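You operate a simulated robot arm through the tools that you are given. There is no shell and no other tool. Be economical: measure what you need, move in short steps, check, and stop when the job is done.

Carry out the task below with a simulated robot arm. There is one attempt and no reset: what you move stays moved.

JOB
Put one of the red signs from the packing bench on the gauge there.

Only the result counts: the job must be done as asked and must still hold three seconds after the hand-in. Knocking over, shifting, dropping, spilling or breaking anything else fails it.

ROBOT AND FRAMES
A 7-joint arm with a two-finger parallel gripper, fixed in place. Base frame: the origin is at the foot of the arm, x ahead of it, y to its left, z up; the work surface is at about z = 0.85. Lengths are in m, angles in degrees, forces in N, time in s.
With the tool pointing down near the work surface it reaches from about 0.3 to 0.7 m from the base axis. Its first joint turns from -66.0 to 66.0 degrees. Payload 1.57 kg.
The tool frame sits at the grasp point between the pads (the TCP): z along the fingers, y along the line on which they close. The tips reach 0.03 m beyond it. The gripper opens to 0.11 m. The fingers are 0.024 m wide and 0.012 m thick; the gripper's body (0.048 by 0.112 m) begins 0.078 m behind the TCP.
Orientation is that of the tool frame in the base frame, as a unit quaternion [x, y, z, w]. With the fingers straight down and closing along the base's y, the tool's x points along the base's -x, its y along +y and its z along -z.

CONTROLS
- The arm moves only by the tool drive_tool. Its argument "increments" is one flat list of numbers, 7 for each row, row after row: the turn, a rotation vector about the base's x, y, z in degrees, then the shift along the base's x, y, z in m, then the finger opening in m, from 0 to 0.11. In form: [rx, ry, rz, dx, dy, dz, fingers, rx, ry, rz, dx, dy, dz, fingers, ...]. A call has 1 to 10 rows; each row shifts and turns the commanded pose from where the row before left it. Each row takes 0.2 s and may step no farther than 0.05 m and 8.6 degrees from the row before; otherwise, or with a gripper value out of range, the whole call is refused. Where a pose cannot be reached the arm comes as near as it can. A force on the tool above 40 N (or 10 N above the force at the start of the call, whichever is more), or a blocked arm, ends the call early, and 0.2 s more pass. The fingers move at their own pace (about 0.108 m/s each) and stop on an object; they squeeze with about 26 N. The grip force told is the motor's: it shows also when the fingers shut on nothing. Time passes only in rows, and 0.2 s behind the last, so rows that do not move let the fingers close. The reply holds the time, the measured pose of the TCP, the force on the tool along the base axes, the opening and the grip force, in the units named above and with some noise.
- Cameras (640 x 400 px; columns grow to the right, rows downward): "scene" is fixed at [0.1665, -0.4075, 1.3832]; the picture's right is [0.69, -0.73, 0.00], its down [-0.54, -0.52, -0.66] and it looks along [0.48, 0.46, -0.75] (base axes); focal length 348 px, centre (320, 200). "wrist" rides on the gripper at [-0.036, 0, -0.08] in the tool frame; the picture's right is [0.00, -1.00, 0.00], its down [0.97, 0.00, -0.24] and it looks along [0.24, 0.00, 0.97] (tool axes); focal length 218 px, centre (320, 200).
- capture(camera): a new picture of that camera. It takes no simulated time.
- locate(camera, pixels): for up to 12 pixels [column, row] of the newest picture of that camera ("zoom" is the newest enlarged one), the place [x, y, z] in the base frame of the surface seen there, good to about 0.002 m. It takes no simulated time.
- zoom(camera, box): a new picture of the part [left, top, right, bottom] of that camera's present view, enlarged. It takes no simulated time.
- finish_job(): hands the job in; it is judged then, once.

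Go step by step. Measure first, check grasps and placings, and put right what went wrong. The budget is 60 turns and 20 pictures, counting those below and the enlarged ones. Unless the task says otherwise, let go and move clear before handing in, and close with one line.

The tools are called after "Call:" as name(argument=value, ...) on one line, values as JSON. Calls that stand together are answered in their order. drive_tool: Moves the arm, as the interface text tells. Its arguments: {"type":"object","properties":{"increments":{"type":"array"}},"required":["increments"]} The other tools are called the same way: capture (camera) takes a picture; locate (camera, pixels) gives the place of the surface under pixels of a picture; zoom (camera, box) takes an enlarged picture of a part of a camera's view; finish_job () hands the job in.

At the start:

```text
t: 0.0
tool_pos: [0.3211, -0.0786, 1.1249]
orientation: [0.0, 1.0, 0.0, 0.0]
force: [0.6, -0.2, 0.2]
width: 0.1099
grip_force: 0.0
```

scene: 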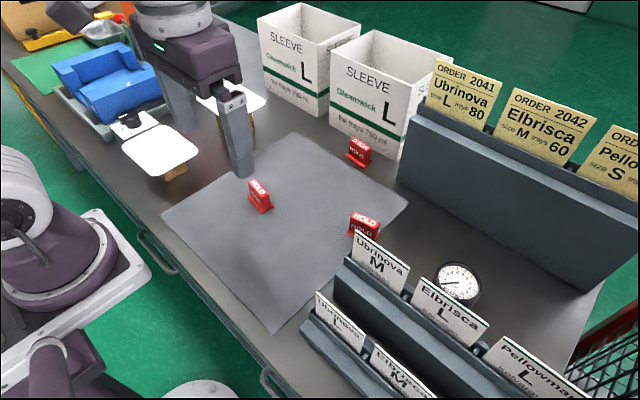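
wrist: 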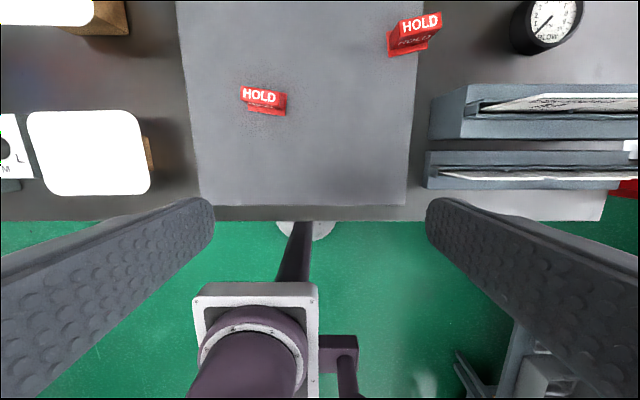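

The pictures show three red HOLD signs (scene pixels 260,196; 359,152; 364,223) and a dial gauge at (458,283). I'll enlarge both areas.

Call:
zoom(camera="scene", box=[390, 230, 520, 311])

Call:
zoom(camera="scene", box=[230, 130, 400, 236])

Call:
locate(camera="scene", pixels=[[458, 283], [440, 278], [476, 288], [460, 265], [456, 298], [258, 187], [263, 204], [360, 146], [359, 158], [364, 219], [280, 220], [500, 270]])

```text
4.92 times, centred on (455, 270) of scene
```

zoom: 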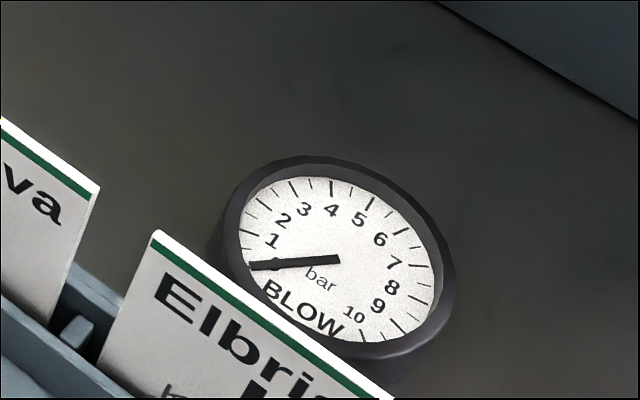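

```text
3.76 times, centred on (315, 183) of scene
```

zoom: 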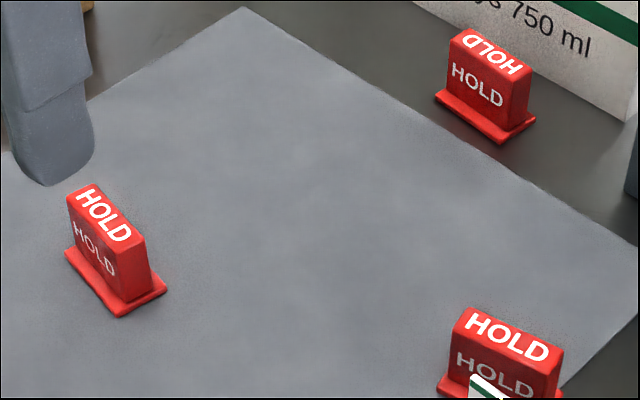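

```text
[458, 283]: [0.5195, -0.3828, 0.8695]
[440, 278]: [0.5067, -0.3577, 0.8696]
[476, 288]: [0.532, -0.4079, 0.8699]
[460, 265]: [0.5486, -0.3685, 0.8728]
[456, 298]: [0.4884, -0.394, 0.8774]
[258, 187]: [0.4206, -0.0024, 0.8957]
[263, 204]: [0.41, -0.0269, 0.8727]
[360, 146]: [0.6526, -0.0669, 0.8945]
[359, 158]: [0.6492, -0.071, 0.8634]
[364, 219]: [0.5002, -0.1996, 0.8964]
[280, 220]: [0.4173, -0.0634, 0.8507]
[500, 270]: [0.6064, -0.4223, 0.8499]
```

The gauge lies face up, with the glass at z≈0.870 and its centre near (0.52,-0.383). I'll measure the sign nearest the arm from the latest enlargement, plus the racks near the gauge.

Call:
locate(camera="zoom", pixels=[[72, 194], [94, 186], [145, 238], [125, 247], [124, 298], [75, 235], [68, 255], [120, 312], [164, 289], [105, 217], [100, 255], [150, 275]])

Call:
locate(camera="scene", pixels=[[422, 280], [485, 325], [348, 260], [405, 300], [440, 320], [489, 340], [400, 180], [585, 288], [363, 236], [408, 267], [470, 160], [407, 112]])

Call:
zoom(camera="wrist", box=[220, 70, 310, 126])

```text
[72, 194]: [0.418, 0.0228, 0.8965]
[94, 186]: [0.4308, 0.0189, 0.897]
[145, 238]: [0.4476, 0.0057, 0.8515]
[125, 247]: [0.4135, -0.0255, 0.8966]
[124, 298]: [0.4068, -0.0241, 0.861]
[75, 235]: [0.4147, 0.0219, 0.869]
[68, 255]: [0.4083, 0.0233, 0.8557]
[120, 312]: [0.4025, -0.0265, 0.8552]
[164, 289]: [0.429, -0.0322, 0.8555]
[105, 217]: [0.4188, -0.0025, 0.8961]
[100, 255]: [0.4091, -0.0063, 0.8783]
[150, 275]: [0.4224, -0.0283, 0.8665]
```

```text
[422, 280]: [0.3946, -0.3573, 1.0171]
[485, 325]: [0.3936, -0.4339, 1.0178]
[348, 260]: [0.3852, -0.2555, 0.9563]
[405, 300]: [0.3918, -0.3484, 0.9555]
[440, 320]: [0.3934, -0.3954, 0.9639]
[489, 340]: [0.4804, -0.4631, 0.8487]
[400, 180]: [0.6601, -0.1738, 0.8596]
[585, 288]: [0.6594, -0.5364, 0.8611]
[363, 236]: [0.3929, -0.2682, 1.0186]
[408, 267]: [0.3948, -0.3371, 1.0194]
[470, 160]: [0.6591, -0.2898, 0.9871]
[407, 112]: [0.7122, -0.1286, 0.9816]
```

```text
7.11 times, centred on (265, 98) of wrist
```

zoom: 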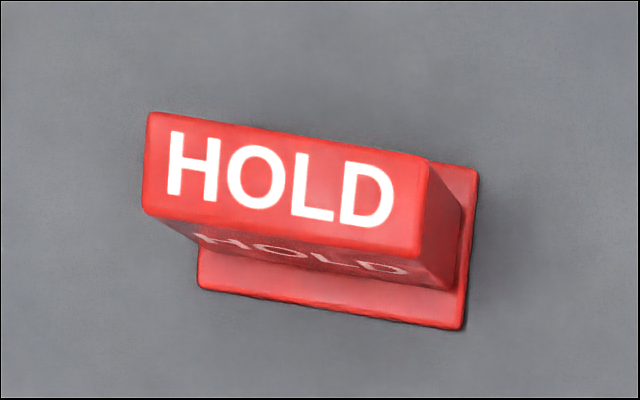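

The sign is a roughly 0.05 m long block on a wider foot, with its top at z≈0.897 and its long side nearly along y. I'll locate its corners in the wrist enlargement to get the angle.

Call:
locate(camera="zoom", pixels=[[152, 120], [422, 165], [148, 206], [416, 248], [285, 182], [203, 283], [457, 323], [470, 174], [330, 300], [250, 275]])

Call:
locate(camera="wrist", pixels=[[515, 23], [578, 20], [545, 20], [530, 3], [470, 92], [620, 90], [450, 130], [470, 84], [550, 48], [600, 60]])

```text
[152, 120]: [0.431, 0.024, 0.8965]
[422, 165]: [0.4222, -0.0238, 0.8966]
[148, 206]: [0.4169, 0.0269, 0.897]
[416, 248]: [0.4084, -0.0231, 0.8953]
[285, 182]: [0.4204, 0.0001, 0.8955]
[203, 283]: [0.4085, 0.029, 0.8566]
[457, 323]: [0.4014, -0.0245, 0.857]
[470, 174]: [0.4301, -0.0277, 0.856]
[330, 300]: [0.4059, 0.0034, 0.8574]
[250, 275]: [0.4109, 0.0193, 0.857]
```

```text
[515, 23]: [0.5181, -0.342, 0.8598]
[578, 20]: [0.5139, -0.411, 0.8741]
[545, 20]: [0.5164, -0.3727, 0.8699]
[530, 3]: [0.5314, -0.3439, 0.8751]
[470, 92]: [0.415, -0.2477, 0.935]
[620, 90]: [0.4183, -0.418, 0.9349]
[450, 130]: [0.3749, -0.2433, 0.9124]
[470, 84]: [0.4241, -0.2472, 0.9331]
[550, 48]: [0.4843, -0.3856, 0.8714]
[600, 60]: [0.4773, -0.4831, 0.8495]
```

The sign's top centre is (0.4196, 0.001), with its long axis turned about 10° from y, so the pads should close along about 170°, a yaw of +80°. I'll enlarge the gauge once more to measure its rim and recess.

Call:
zoom(camera="scene", box=[426, 252, 490, 292])

Call:
drive_tool(increments=[0, 0, 8, 0.01, 0.008, -0.01, 0.11, 0, 0, 8, 0.01, 0.008, -0.01, 0.11, 0, 0, 8, 0.01, 0.008, -0.01, 0.11, 0, 0, 8, 0.01, 0.008, -0.01, 0.11, 0, 0, 8, 0.01, 0.008, -0.01, 0.11, 0, 0, 8, 0.01, 0.008, -0.01, 0.11, 0, 0, 8, 0.01, 0.008, -0.01, 0.11, 0, 0, 8, 0.01, 0.008, -0.01, 0.11, 0, 0, 8, 0.01, 0.008, -0.01, 0.11, 0, 0, 8, 0.0085, 0.0076, -0.01, 0.11])

```text
10.00 times, centred on (458, 272) of scene
```

zoom: 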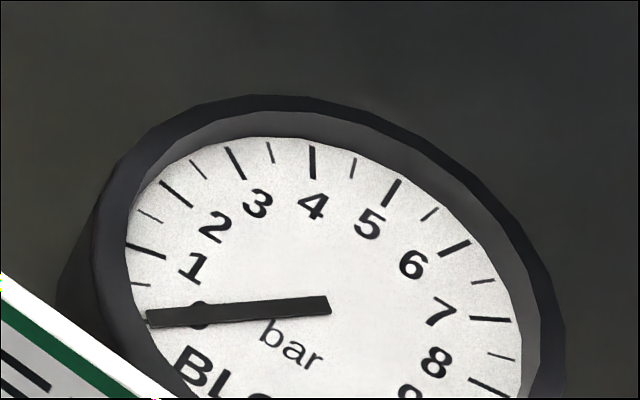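

```text
t: 2.2
tool_pos: [0.4191, 0.0012, 1.0247]
orientation: [-0.644, 0.765, 0.0, 0.0]
force: [-0.3, 0.2, -0.6]
width: 0.11
grip_force: 0.1
```

The tool is above the sign at the right yaw. I'll measure the gauge's rim, glass and needle in the enlargement and take a wrist picture to check alignment.

Call:
locate(camera="zoom", pixels=[[270, 104], [430, 150], [535, 260], [545, 370], [150, 150], [105, 240], [300, 140], [250, 310], [320, 305], [400, 330], [130, 260], [518, 330]])

Call:
capture(camera="wrist")

```text
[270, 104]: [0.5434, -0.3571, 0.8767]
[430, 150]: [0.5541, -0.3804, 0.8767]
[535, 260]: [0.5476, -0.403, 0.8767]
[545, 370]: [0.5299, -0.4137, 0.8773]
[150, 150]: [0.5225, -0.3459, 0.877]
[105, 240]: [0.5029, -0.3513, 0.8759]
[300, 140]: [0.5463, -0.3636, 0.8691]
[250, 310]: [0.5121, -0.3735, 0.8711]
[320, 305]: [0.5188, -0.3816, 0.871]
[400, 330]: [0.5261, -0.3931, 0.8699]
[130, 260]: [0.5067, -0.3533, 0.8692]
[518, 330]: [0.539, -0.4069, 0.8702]
```

```text
13 pictures are left
```

wrist: 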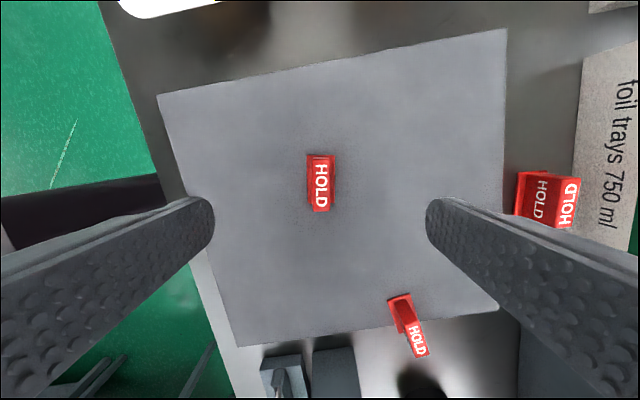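

The gauge centre is about (0.519, -0.381), with the rim at z 0.877 and the glass at 0.870, and its inner radius of about 32 mm just takes the sign's foot. In the wrist picture the sign at (320,185) is upright and centred between the fingers, so I'll descend with the pads partly closed.

Call:
drive_tool(increments=[0, 0, 0, 0.0003, -0.0002, -0.04, 0.08, 0, 0, 0, 0, 0, -0.04, 0.07, 0, 0, 0, 0, 0, -0.03, 0.06, 0, 0, 0, 0, 0, -0.012, 0.06, 0, 0, 0, 0, 0, -0.008, 0.06, 0, 0, 0, 0, 0, 0, 0.06])

```text
t: 3.6
tool_pos: [0.42, 0.0009, 0.894]
orientation: [-0.642, 0.766, 0.0, 0.0]
force: [-0.4, 0.7, -0.1]
width: 0.06
grip_force: 0.0
```

The tool is at z 0.894 with no contact force, so I'll close on the block and hold.

Call:
drive_tool(increments=[0, 0, 0, 0, 0, 0, 0.03, 0, 0, 0, 0, 0, 0, 0.02, 0, 0, 0, 0, 0, 0, 0, 0, 0, 0, 0, 0, 0, 0, 0, 0, 0, 0, 0, 0, 0])

```text
t: 4.8
tool_pos: [0.4203, 0.0016, 0.896]
orientation: [-0.642, 0.766, -0.001, 0.0]
force: [0.3, 0.0, 0.3]
width: 0.0169
grip_force: 26.2
```

The pads hold the sign at 0.0169 m with 26 N. I'll lift straight up and check.

Call:
drive_tool(increments=[0, 0, 0, 0, 0, 0.01, 0, 0, 0, 0, 0, 0, 0.03, 0, 0, 0, 0, 0, 0, 0.04, 0, 0, 0, 0, 0, 0, 0.04, 0, 0, 0, 0, 0, 0, 0.03, 0, 0, 0, 0, 0, 0, 0, 0])

Call:
capture(camera="wrist")

```text
t: 6.2
tool_pos: [0.4208, 0.0012, 1.0462]
orientation: [-0.643, 0.766, -0.001, 0.0]
force: [-0.1, -0.1, -1.3]
width: 0.0169
grip_force: 26.9
```

```text
12 pictures are left
```

wrist: 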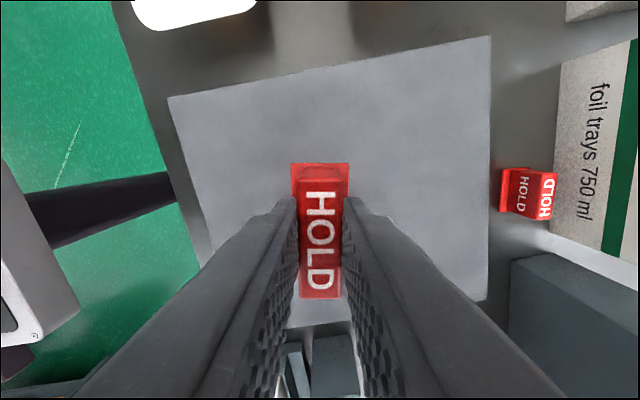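

The sign is held upright between the pads. I'll locate its top to find any offset from the TCP.

Call:
locate(camera="wrist", pixels=[[305, 185], [339, 184], [300, 296], [340, 296], [320, 240], [294, 166], [346, 165]])

Call:
drive_tool(increments=[0, 0, 0, 0.045, 0, 0, 0, 0, 0, 0, 0.045, 0, 0, 0, 0, 0, 0, 0.008, -0.04, 0, 0, 0, 0, 0, 0, -0.045, 0, 0, 0, 0, 0, 0, -0.045, 0, 0, 0, 0, 0, 0, -0.045, 0, 0, 0, 0, 0, 0, -0.045, 0, 0, 0, 0, 0, 0, 0, 0, 0])

```text
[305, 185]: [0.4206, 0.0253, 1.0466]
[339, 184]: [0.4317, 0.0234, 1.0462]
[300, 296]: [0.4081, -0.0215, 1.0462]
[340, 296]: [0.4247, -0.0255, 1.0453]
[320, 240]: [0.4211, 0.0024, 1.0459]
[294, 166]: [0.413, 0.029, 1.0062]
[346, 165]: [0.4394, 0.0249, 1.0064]
```

```text
t: 8.0
tool_pos: [0.5176, -0.2185, 1.0449]
orientation: [-0.643, 0.766, 0.0, -0.001]
force: [0.0, -0.8, -0.3]
width: 0.0168
grip_force: 25.7
```

The sign centre is within about 1 mm of the TCP and its foot is about 0.046 m below it. I'll move on over the gauge and lower to z≈0.955 to look.

Call:
drive_tool(increments=[0, 0, 0, 0.001, -0.045, 0, 0, 0, 0, 0, 0, -0.045, 0, 0, 0, 0, 0, 0, -0.045, 0, 0, 0, 0, 0, 0, -0.0265, 0, 0, 0, 0, 0, 0, 0, -0.03, 0, 0, 0, 0, 0, 0, -0.03, 0, 0, 0, 0, 0, 0, -0.03, 0, 0, 0, 0, 0, 0, 0, 0])

Call:
capture(camera="wrist")

Call:
zoom(camera="scene", box=[380, 180, 540, 280])

```text
t: 9.8
tool_pos: [0.5193, -0.3821, 0.9549]
orientation: [-0.643, 0.766, 0.0, 0.0]
force: [0.1, 0.3, 0.1]
width: 0.017
grip_force: 25.6
```

```text
11 pictures are left
```

wrist: 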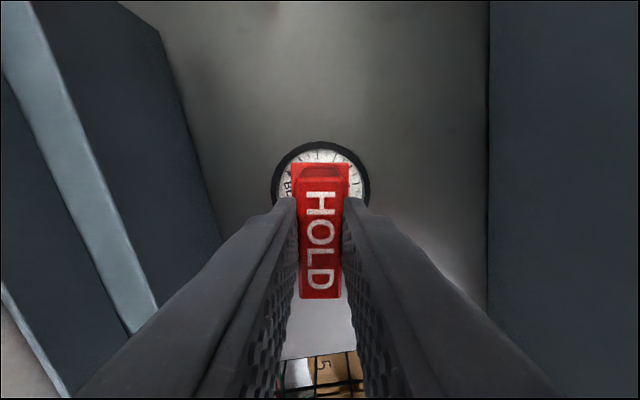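

```text
4.00 times, centred on (460, 230) of scene
```

zoom: 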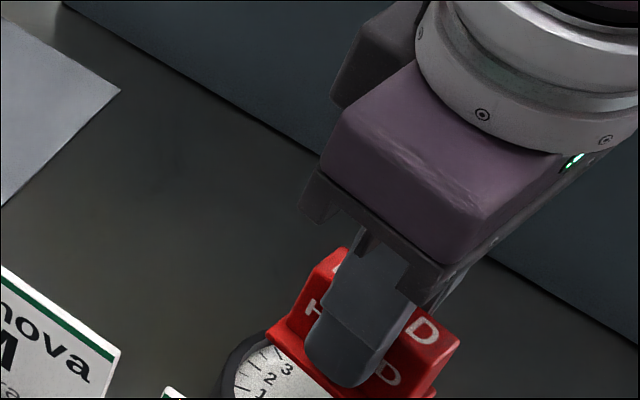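

The sign hangs centrally over the gauge (wrist 320,175). I'll refine the rim's place from the wrist picture.

Call:
locate(camera="wrist", pixels=[[274, 190], [283, 163], [300, 148], [321, 145], [342, 149], [359, 164], [366, 185], [320, 156], [286, 175], [355, 175], [294, 166], [346, 165]])

```text
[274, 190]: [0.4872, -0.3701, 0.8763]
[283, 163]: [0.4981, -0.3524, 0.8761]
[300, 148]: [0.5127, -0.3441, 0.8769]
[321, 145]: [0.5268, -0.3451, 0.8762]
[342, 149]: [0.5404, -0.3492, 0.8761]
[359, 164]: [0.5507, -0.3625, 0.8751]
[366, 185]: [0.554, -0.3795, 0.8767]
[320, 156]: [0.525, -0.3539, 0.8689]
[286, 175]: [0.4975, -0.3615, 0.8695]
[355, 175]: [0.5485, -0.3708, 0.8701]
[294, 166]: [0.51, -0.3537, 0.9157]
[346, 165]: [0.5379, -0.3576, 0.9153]
```

The rim fit gives a centre near (0.5198, -0.3805), while the foot's centre is near (0.519, -0.3828). I'll shift by (+0.0007, +0.0023) and lower slowly.

Call:
drive_tool(increments=[0, 0, 0, 0.0007, 0.0023, 0, 0, 0, 0, 0, 0, 0, -0.015, 0, 0, 0, 0, 0, 0, -0.01, 0, 0, 0, 0, 0, 0, -0.005, 0, 0, 0, 0, 0, 0, -0.003, 0, 0, 0, 0, 0, 0, -0.002, 0, 0, 0, 0, 0, 0, 0, 0])

```text
t: 11.4
tool_pos: [0.52, -0.3783, 0.9201]
orientation: [-0.642, 0.767, -0.002, 0.0]
force: [-2.2, 3.1, 25.6]
width: 0.017
grip_force: 26.3
```

The upward force of 25 N at z 0.920 means the foot is touching, about 4 mm above the glass, so probably on the rim. I'll back off 3 mm and look.

Call:
drive_tool(increments=[0, 0, 0, 0, 0, 0.003, 0, 0, 0, 0, 0, 0, 0, 0])

Call:
zoom(camera="wrist", box=[260, 130, 380, 205])

Call:
zoom(camera="scene", box=[420, 230, 500, 280])

```text
t: 12.0
tool_pos: [0.5184, -0.3789, 0.9211]
orientation: [-0.643, 0.766, 0.001, 0.0]
force: [0.8, -0.5, -0.3]
width: 0.0169
grip_force: 25.5
```

```text
5.33 times, centred on (320, 168) of wrist
```

zoom: 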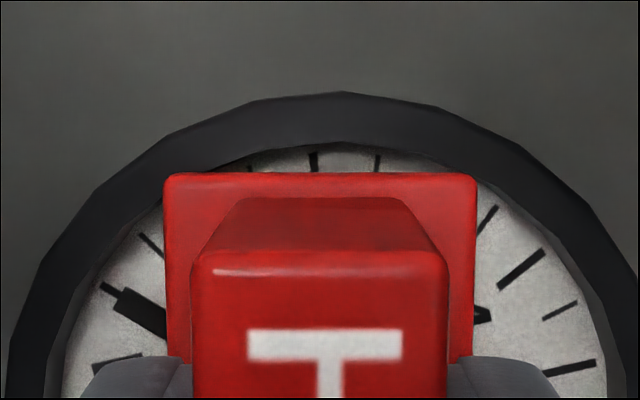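

```text
8.00 times, centred on (460, 255) of scene
```

zoom: 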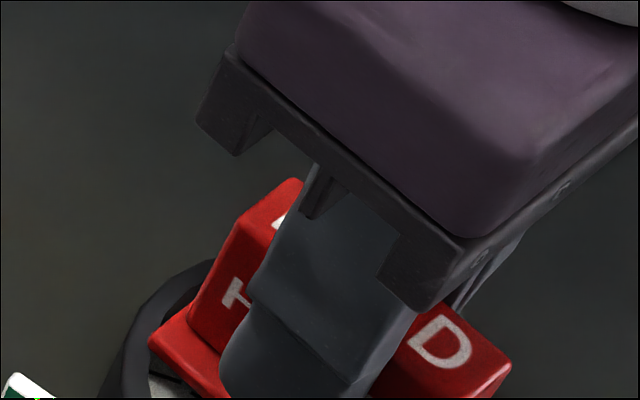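

The left foot corner (zoom 165,175) overlaps the rim while the right corner (475,175) is clear. I'll locate the rim and corners with a fresh close wrist zoom.

Call:
zoom(camera="wrist", box=[260, 130, 380, 205])

Call:
locate(camera="zoom", pixels=[[30, 310], [100, 205], [200, 135], [340, 110], [480, 140], [570, 215], [610, 310], [320, 148], [75, 270], [585, 270], [170, 178], [470, 178]])

```text
5.33 times, centred on (320, 168) of wrist
```

zoom: 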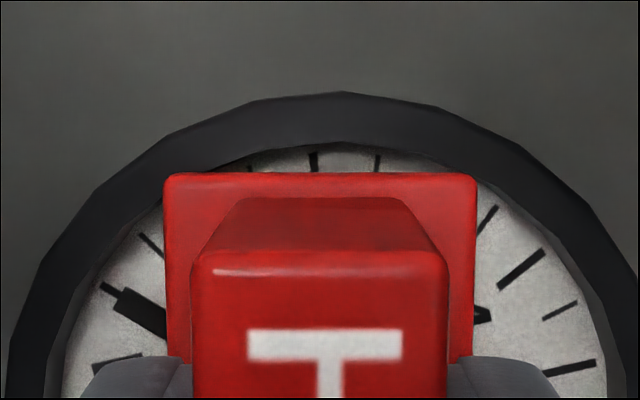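

```text
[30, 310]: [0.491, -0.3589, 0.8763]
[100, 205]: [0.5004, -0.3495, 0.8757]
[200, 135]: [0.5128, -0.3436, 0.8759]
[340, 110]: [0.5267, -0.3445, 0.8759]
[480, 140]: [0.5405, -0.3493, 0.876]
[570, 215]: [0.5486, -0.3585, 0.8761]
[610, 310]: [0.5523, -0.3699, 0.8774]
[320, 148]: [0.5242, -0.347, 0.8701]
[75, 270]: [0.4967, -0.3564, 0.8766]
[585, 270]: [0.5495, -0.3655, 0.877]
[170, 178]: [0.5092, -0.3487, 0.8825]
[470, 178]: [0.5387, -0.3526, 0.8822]
```

The foot's front edge sits about 1.3 mm too far toward the rim and about 1 mm to the left. I'll correct by (+0.001, -0.0015) and lower gently.

Call:
drive_tool(increments=[0, 0, 0, 0.001, -0.0015, 0, 0, 0, 0, 0, 0, 0, 0, 0, 0, 0, 0, 0, 0, -0.002, 0, 0, 0, 0, 0, 0, -0.001, 0, 0, 0, 0, 0, 0, -0.001, 0, 0, 0, 0, 0, 0, 0, 0])

```text
t: 13.4
tool_pos: [0.5195, -0.3788, 0.9205]
orientation: [-0.642, 0.767, -0.002, 0.0]
force: [-3.1, 0.9, 26.5]
width: 0.0171
grip_force: 25.6
```

Contact occurs again at the same height with the foot centred, so the sign is resting level at rim height. I'll ease off most of the force and look before letting go.

Call:
drive_tool(increments=[0, 0, 0, 0, 0, 0.001, 0, 0, 0, 0, 0, 0, 0, 0])

Call:
zoom(camera="wrist", box=[260, 130, 380, 205])

```text
t: 14.0
tool_pos: [0.5194, -0.3798, 0.9198]
orientation: [-0.643, 0.766, -0.002, 0.0]
force: [1.4, -4.9, 16.9]
width: 0.0171
grip_force: 26.5
```

```text
5.33 times, centred on (320, 168) of wrist
```

zoom: 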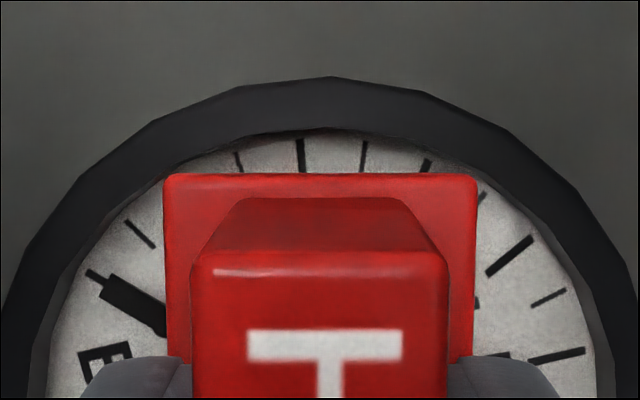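

The front corners are now well inside the ring (inner edge row 130, foot edge row 175). I'll measure the gap, since the rear corners may now be on the rim.

Call:
locate(camera="zoom", pixels=[[15, 320], [90, 200], [190, 125], [330, 98], [470, 130], [570, 215], [620, 310], [320, 134], [65, 310], [580, 310], [170, 178], [470, 178]])

```text
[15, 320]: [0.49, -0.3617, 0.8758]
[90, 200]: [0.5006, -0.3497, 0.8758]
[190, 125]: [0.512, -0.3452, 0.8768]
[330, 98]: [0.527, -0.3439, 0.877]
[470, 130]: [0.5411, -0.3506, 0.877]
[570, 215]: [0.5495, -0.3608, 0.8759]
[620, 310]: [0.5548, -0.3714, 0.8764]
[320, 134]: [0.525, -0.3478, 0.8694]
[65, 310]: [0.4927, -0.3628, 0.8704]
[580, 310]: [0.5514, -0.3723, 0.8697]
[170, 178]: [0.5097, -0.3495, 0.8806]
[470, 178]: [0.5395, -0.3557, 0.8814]
```

The dial's inner circle (radius ≈0.032, centre u −0.2828, n 0.5782) and the foot's centre (−0.2824, 0.5781) agree within half a millimetre, so it's centred and in contact. I'll ease the remaining load and open.

Call:
drive_tool(increments=[0, 0, 0, 0, 0, 0.0012, 0, 0, 0, 0, 0, 0, 0, 0, 0, 0, 0, 0, 0, 0, 0.018, 0, 0, 0, 0, 0, 0, 0.022, 0, 0, 0, 0, 0, 0, 0.03, 0, 0, 0, 0, 0, 0, 0.05])

Call:
capture(camera="wrist")

```text
t: 15.4
tool_pos: [0.5206, -0.3784, 0.9211]
orientation: [-0.643, 0.766, 0.0, 0.0]
force: [-0.2, -0.7, 0.4]
width: 0.05
grip_force: 0.0
```

```text
5 pictures are left
```

wrist: 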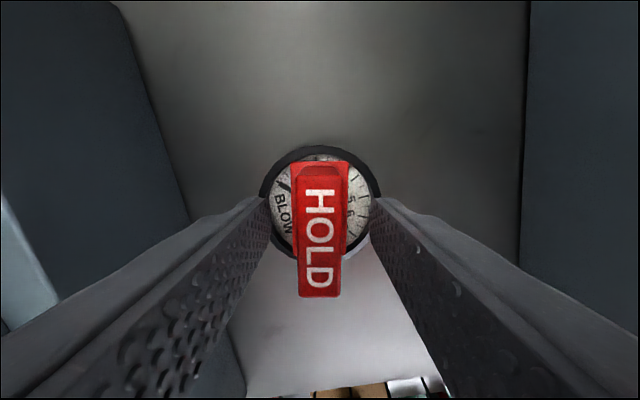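

The sign stands upright on the dial with the fingers clear of it. I'll raise straight up and check.

Call:
drive_tool(increments=[0, 0, 0, 0, 0, 0.02, 0.06, 0, 0, 0, 0, 0, 0.04, 0.06, 0, 0, 0, 0, 0, 0.045, 0.06, 0, 0, 0, 0, 0, 0.045, 0.06, 0, 0, 0, 0, 0.04, 0.03, 0.06, 0, 0, 0, 0, 0.045, 0, 0.06, 0, 0, 0, 0, 0.045, 0, 0.06, 0, 0, 0, 0, 0.045, 0, 0.06, 0, 0, 0, 0, 0, 0, 0.06])

Call:
zoom(camera="scene", box=[400, 220, 520, 295])

Call:
capture(camera="scene")

```text
t: 17.4
tool_pos: [0.518, -0.2046, 1.1022]
orientation: [-0.643, 0.766, 0.0, -0.001]
force: [0.9, 0.1, 0.2]
width: 0.0597
grip_force: 0.0
```

```text
5.33 times, centred on (460, 258) of scene
```

zoom: 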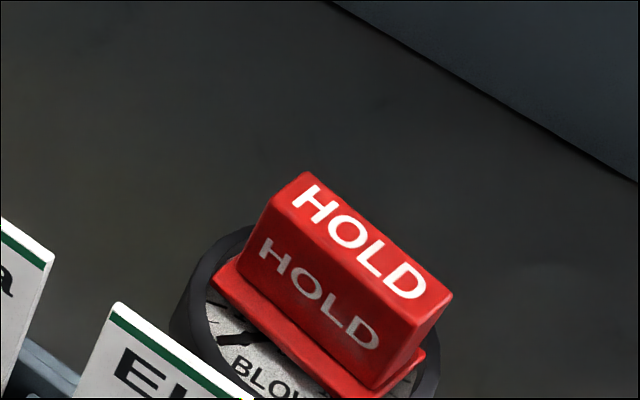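

```text
3 pictures are left
```

scene: 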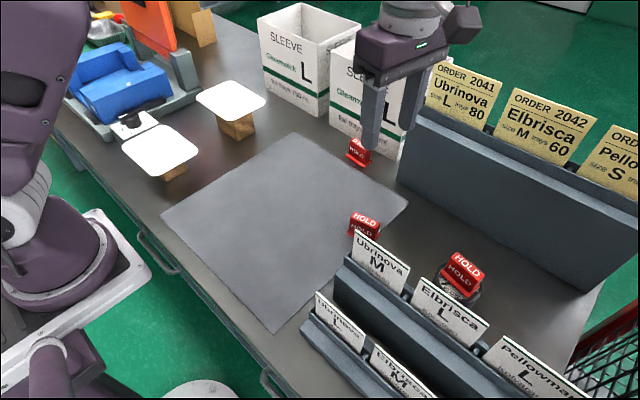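

The sign stands on the gauge, nothing else has moved, and the arm is clear. I'll check that the sign is level.

Call:
locate(camera="scene", pixels=[[457, 255], [482, 274], [468, 266], [453, 259], [440, 278]])

```text
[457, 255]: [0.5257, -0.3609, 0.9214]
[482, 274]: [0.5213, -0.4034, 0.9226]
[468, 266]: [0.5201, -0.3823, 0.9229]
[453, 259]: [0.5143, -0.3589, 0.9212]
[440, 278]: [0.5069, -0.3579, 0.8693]
```

The sign's top is level at z≈0.922 and centred on the gauge, so I'm handing in.

Call:
finish_job()

```text
The job is handed in.
```

One red HOLD sign from the packing bench now stands upright, level and centred on the gauge; the last picture shows nothing else moved, and the gripper is clear.
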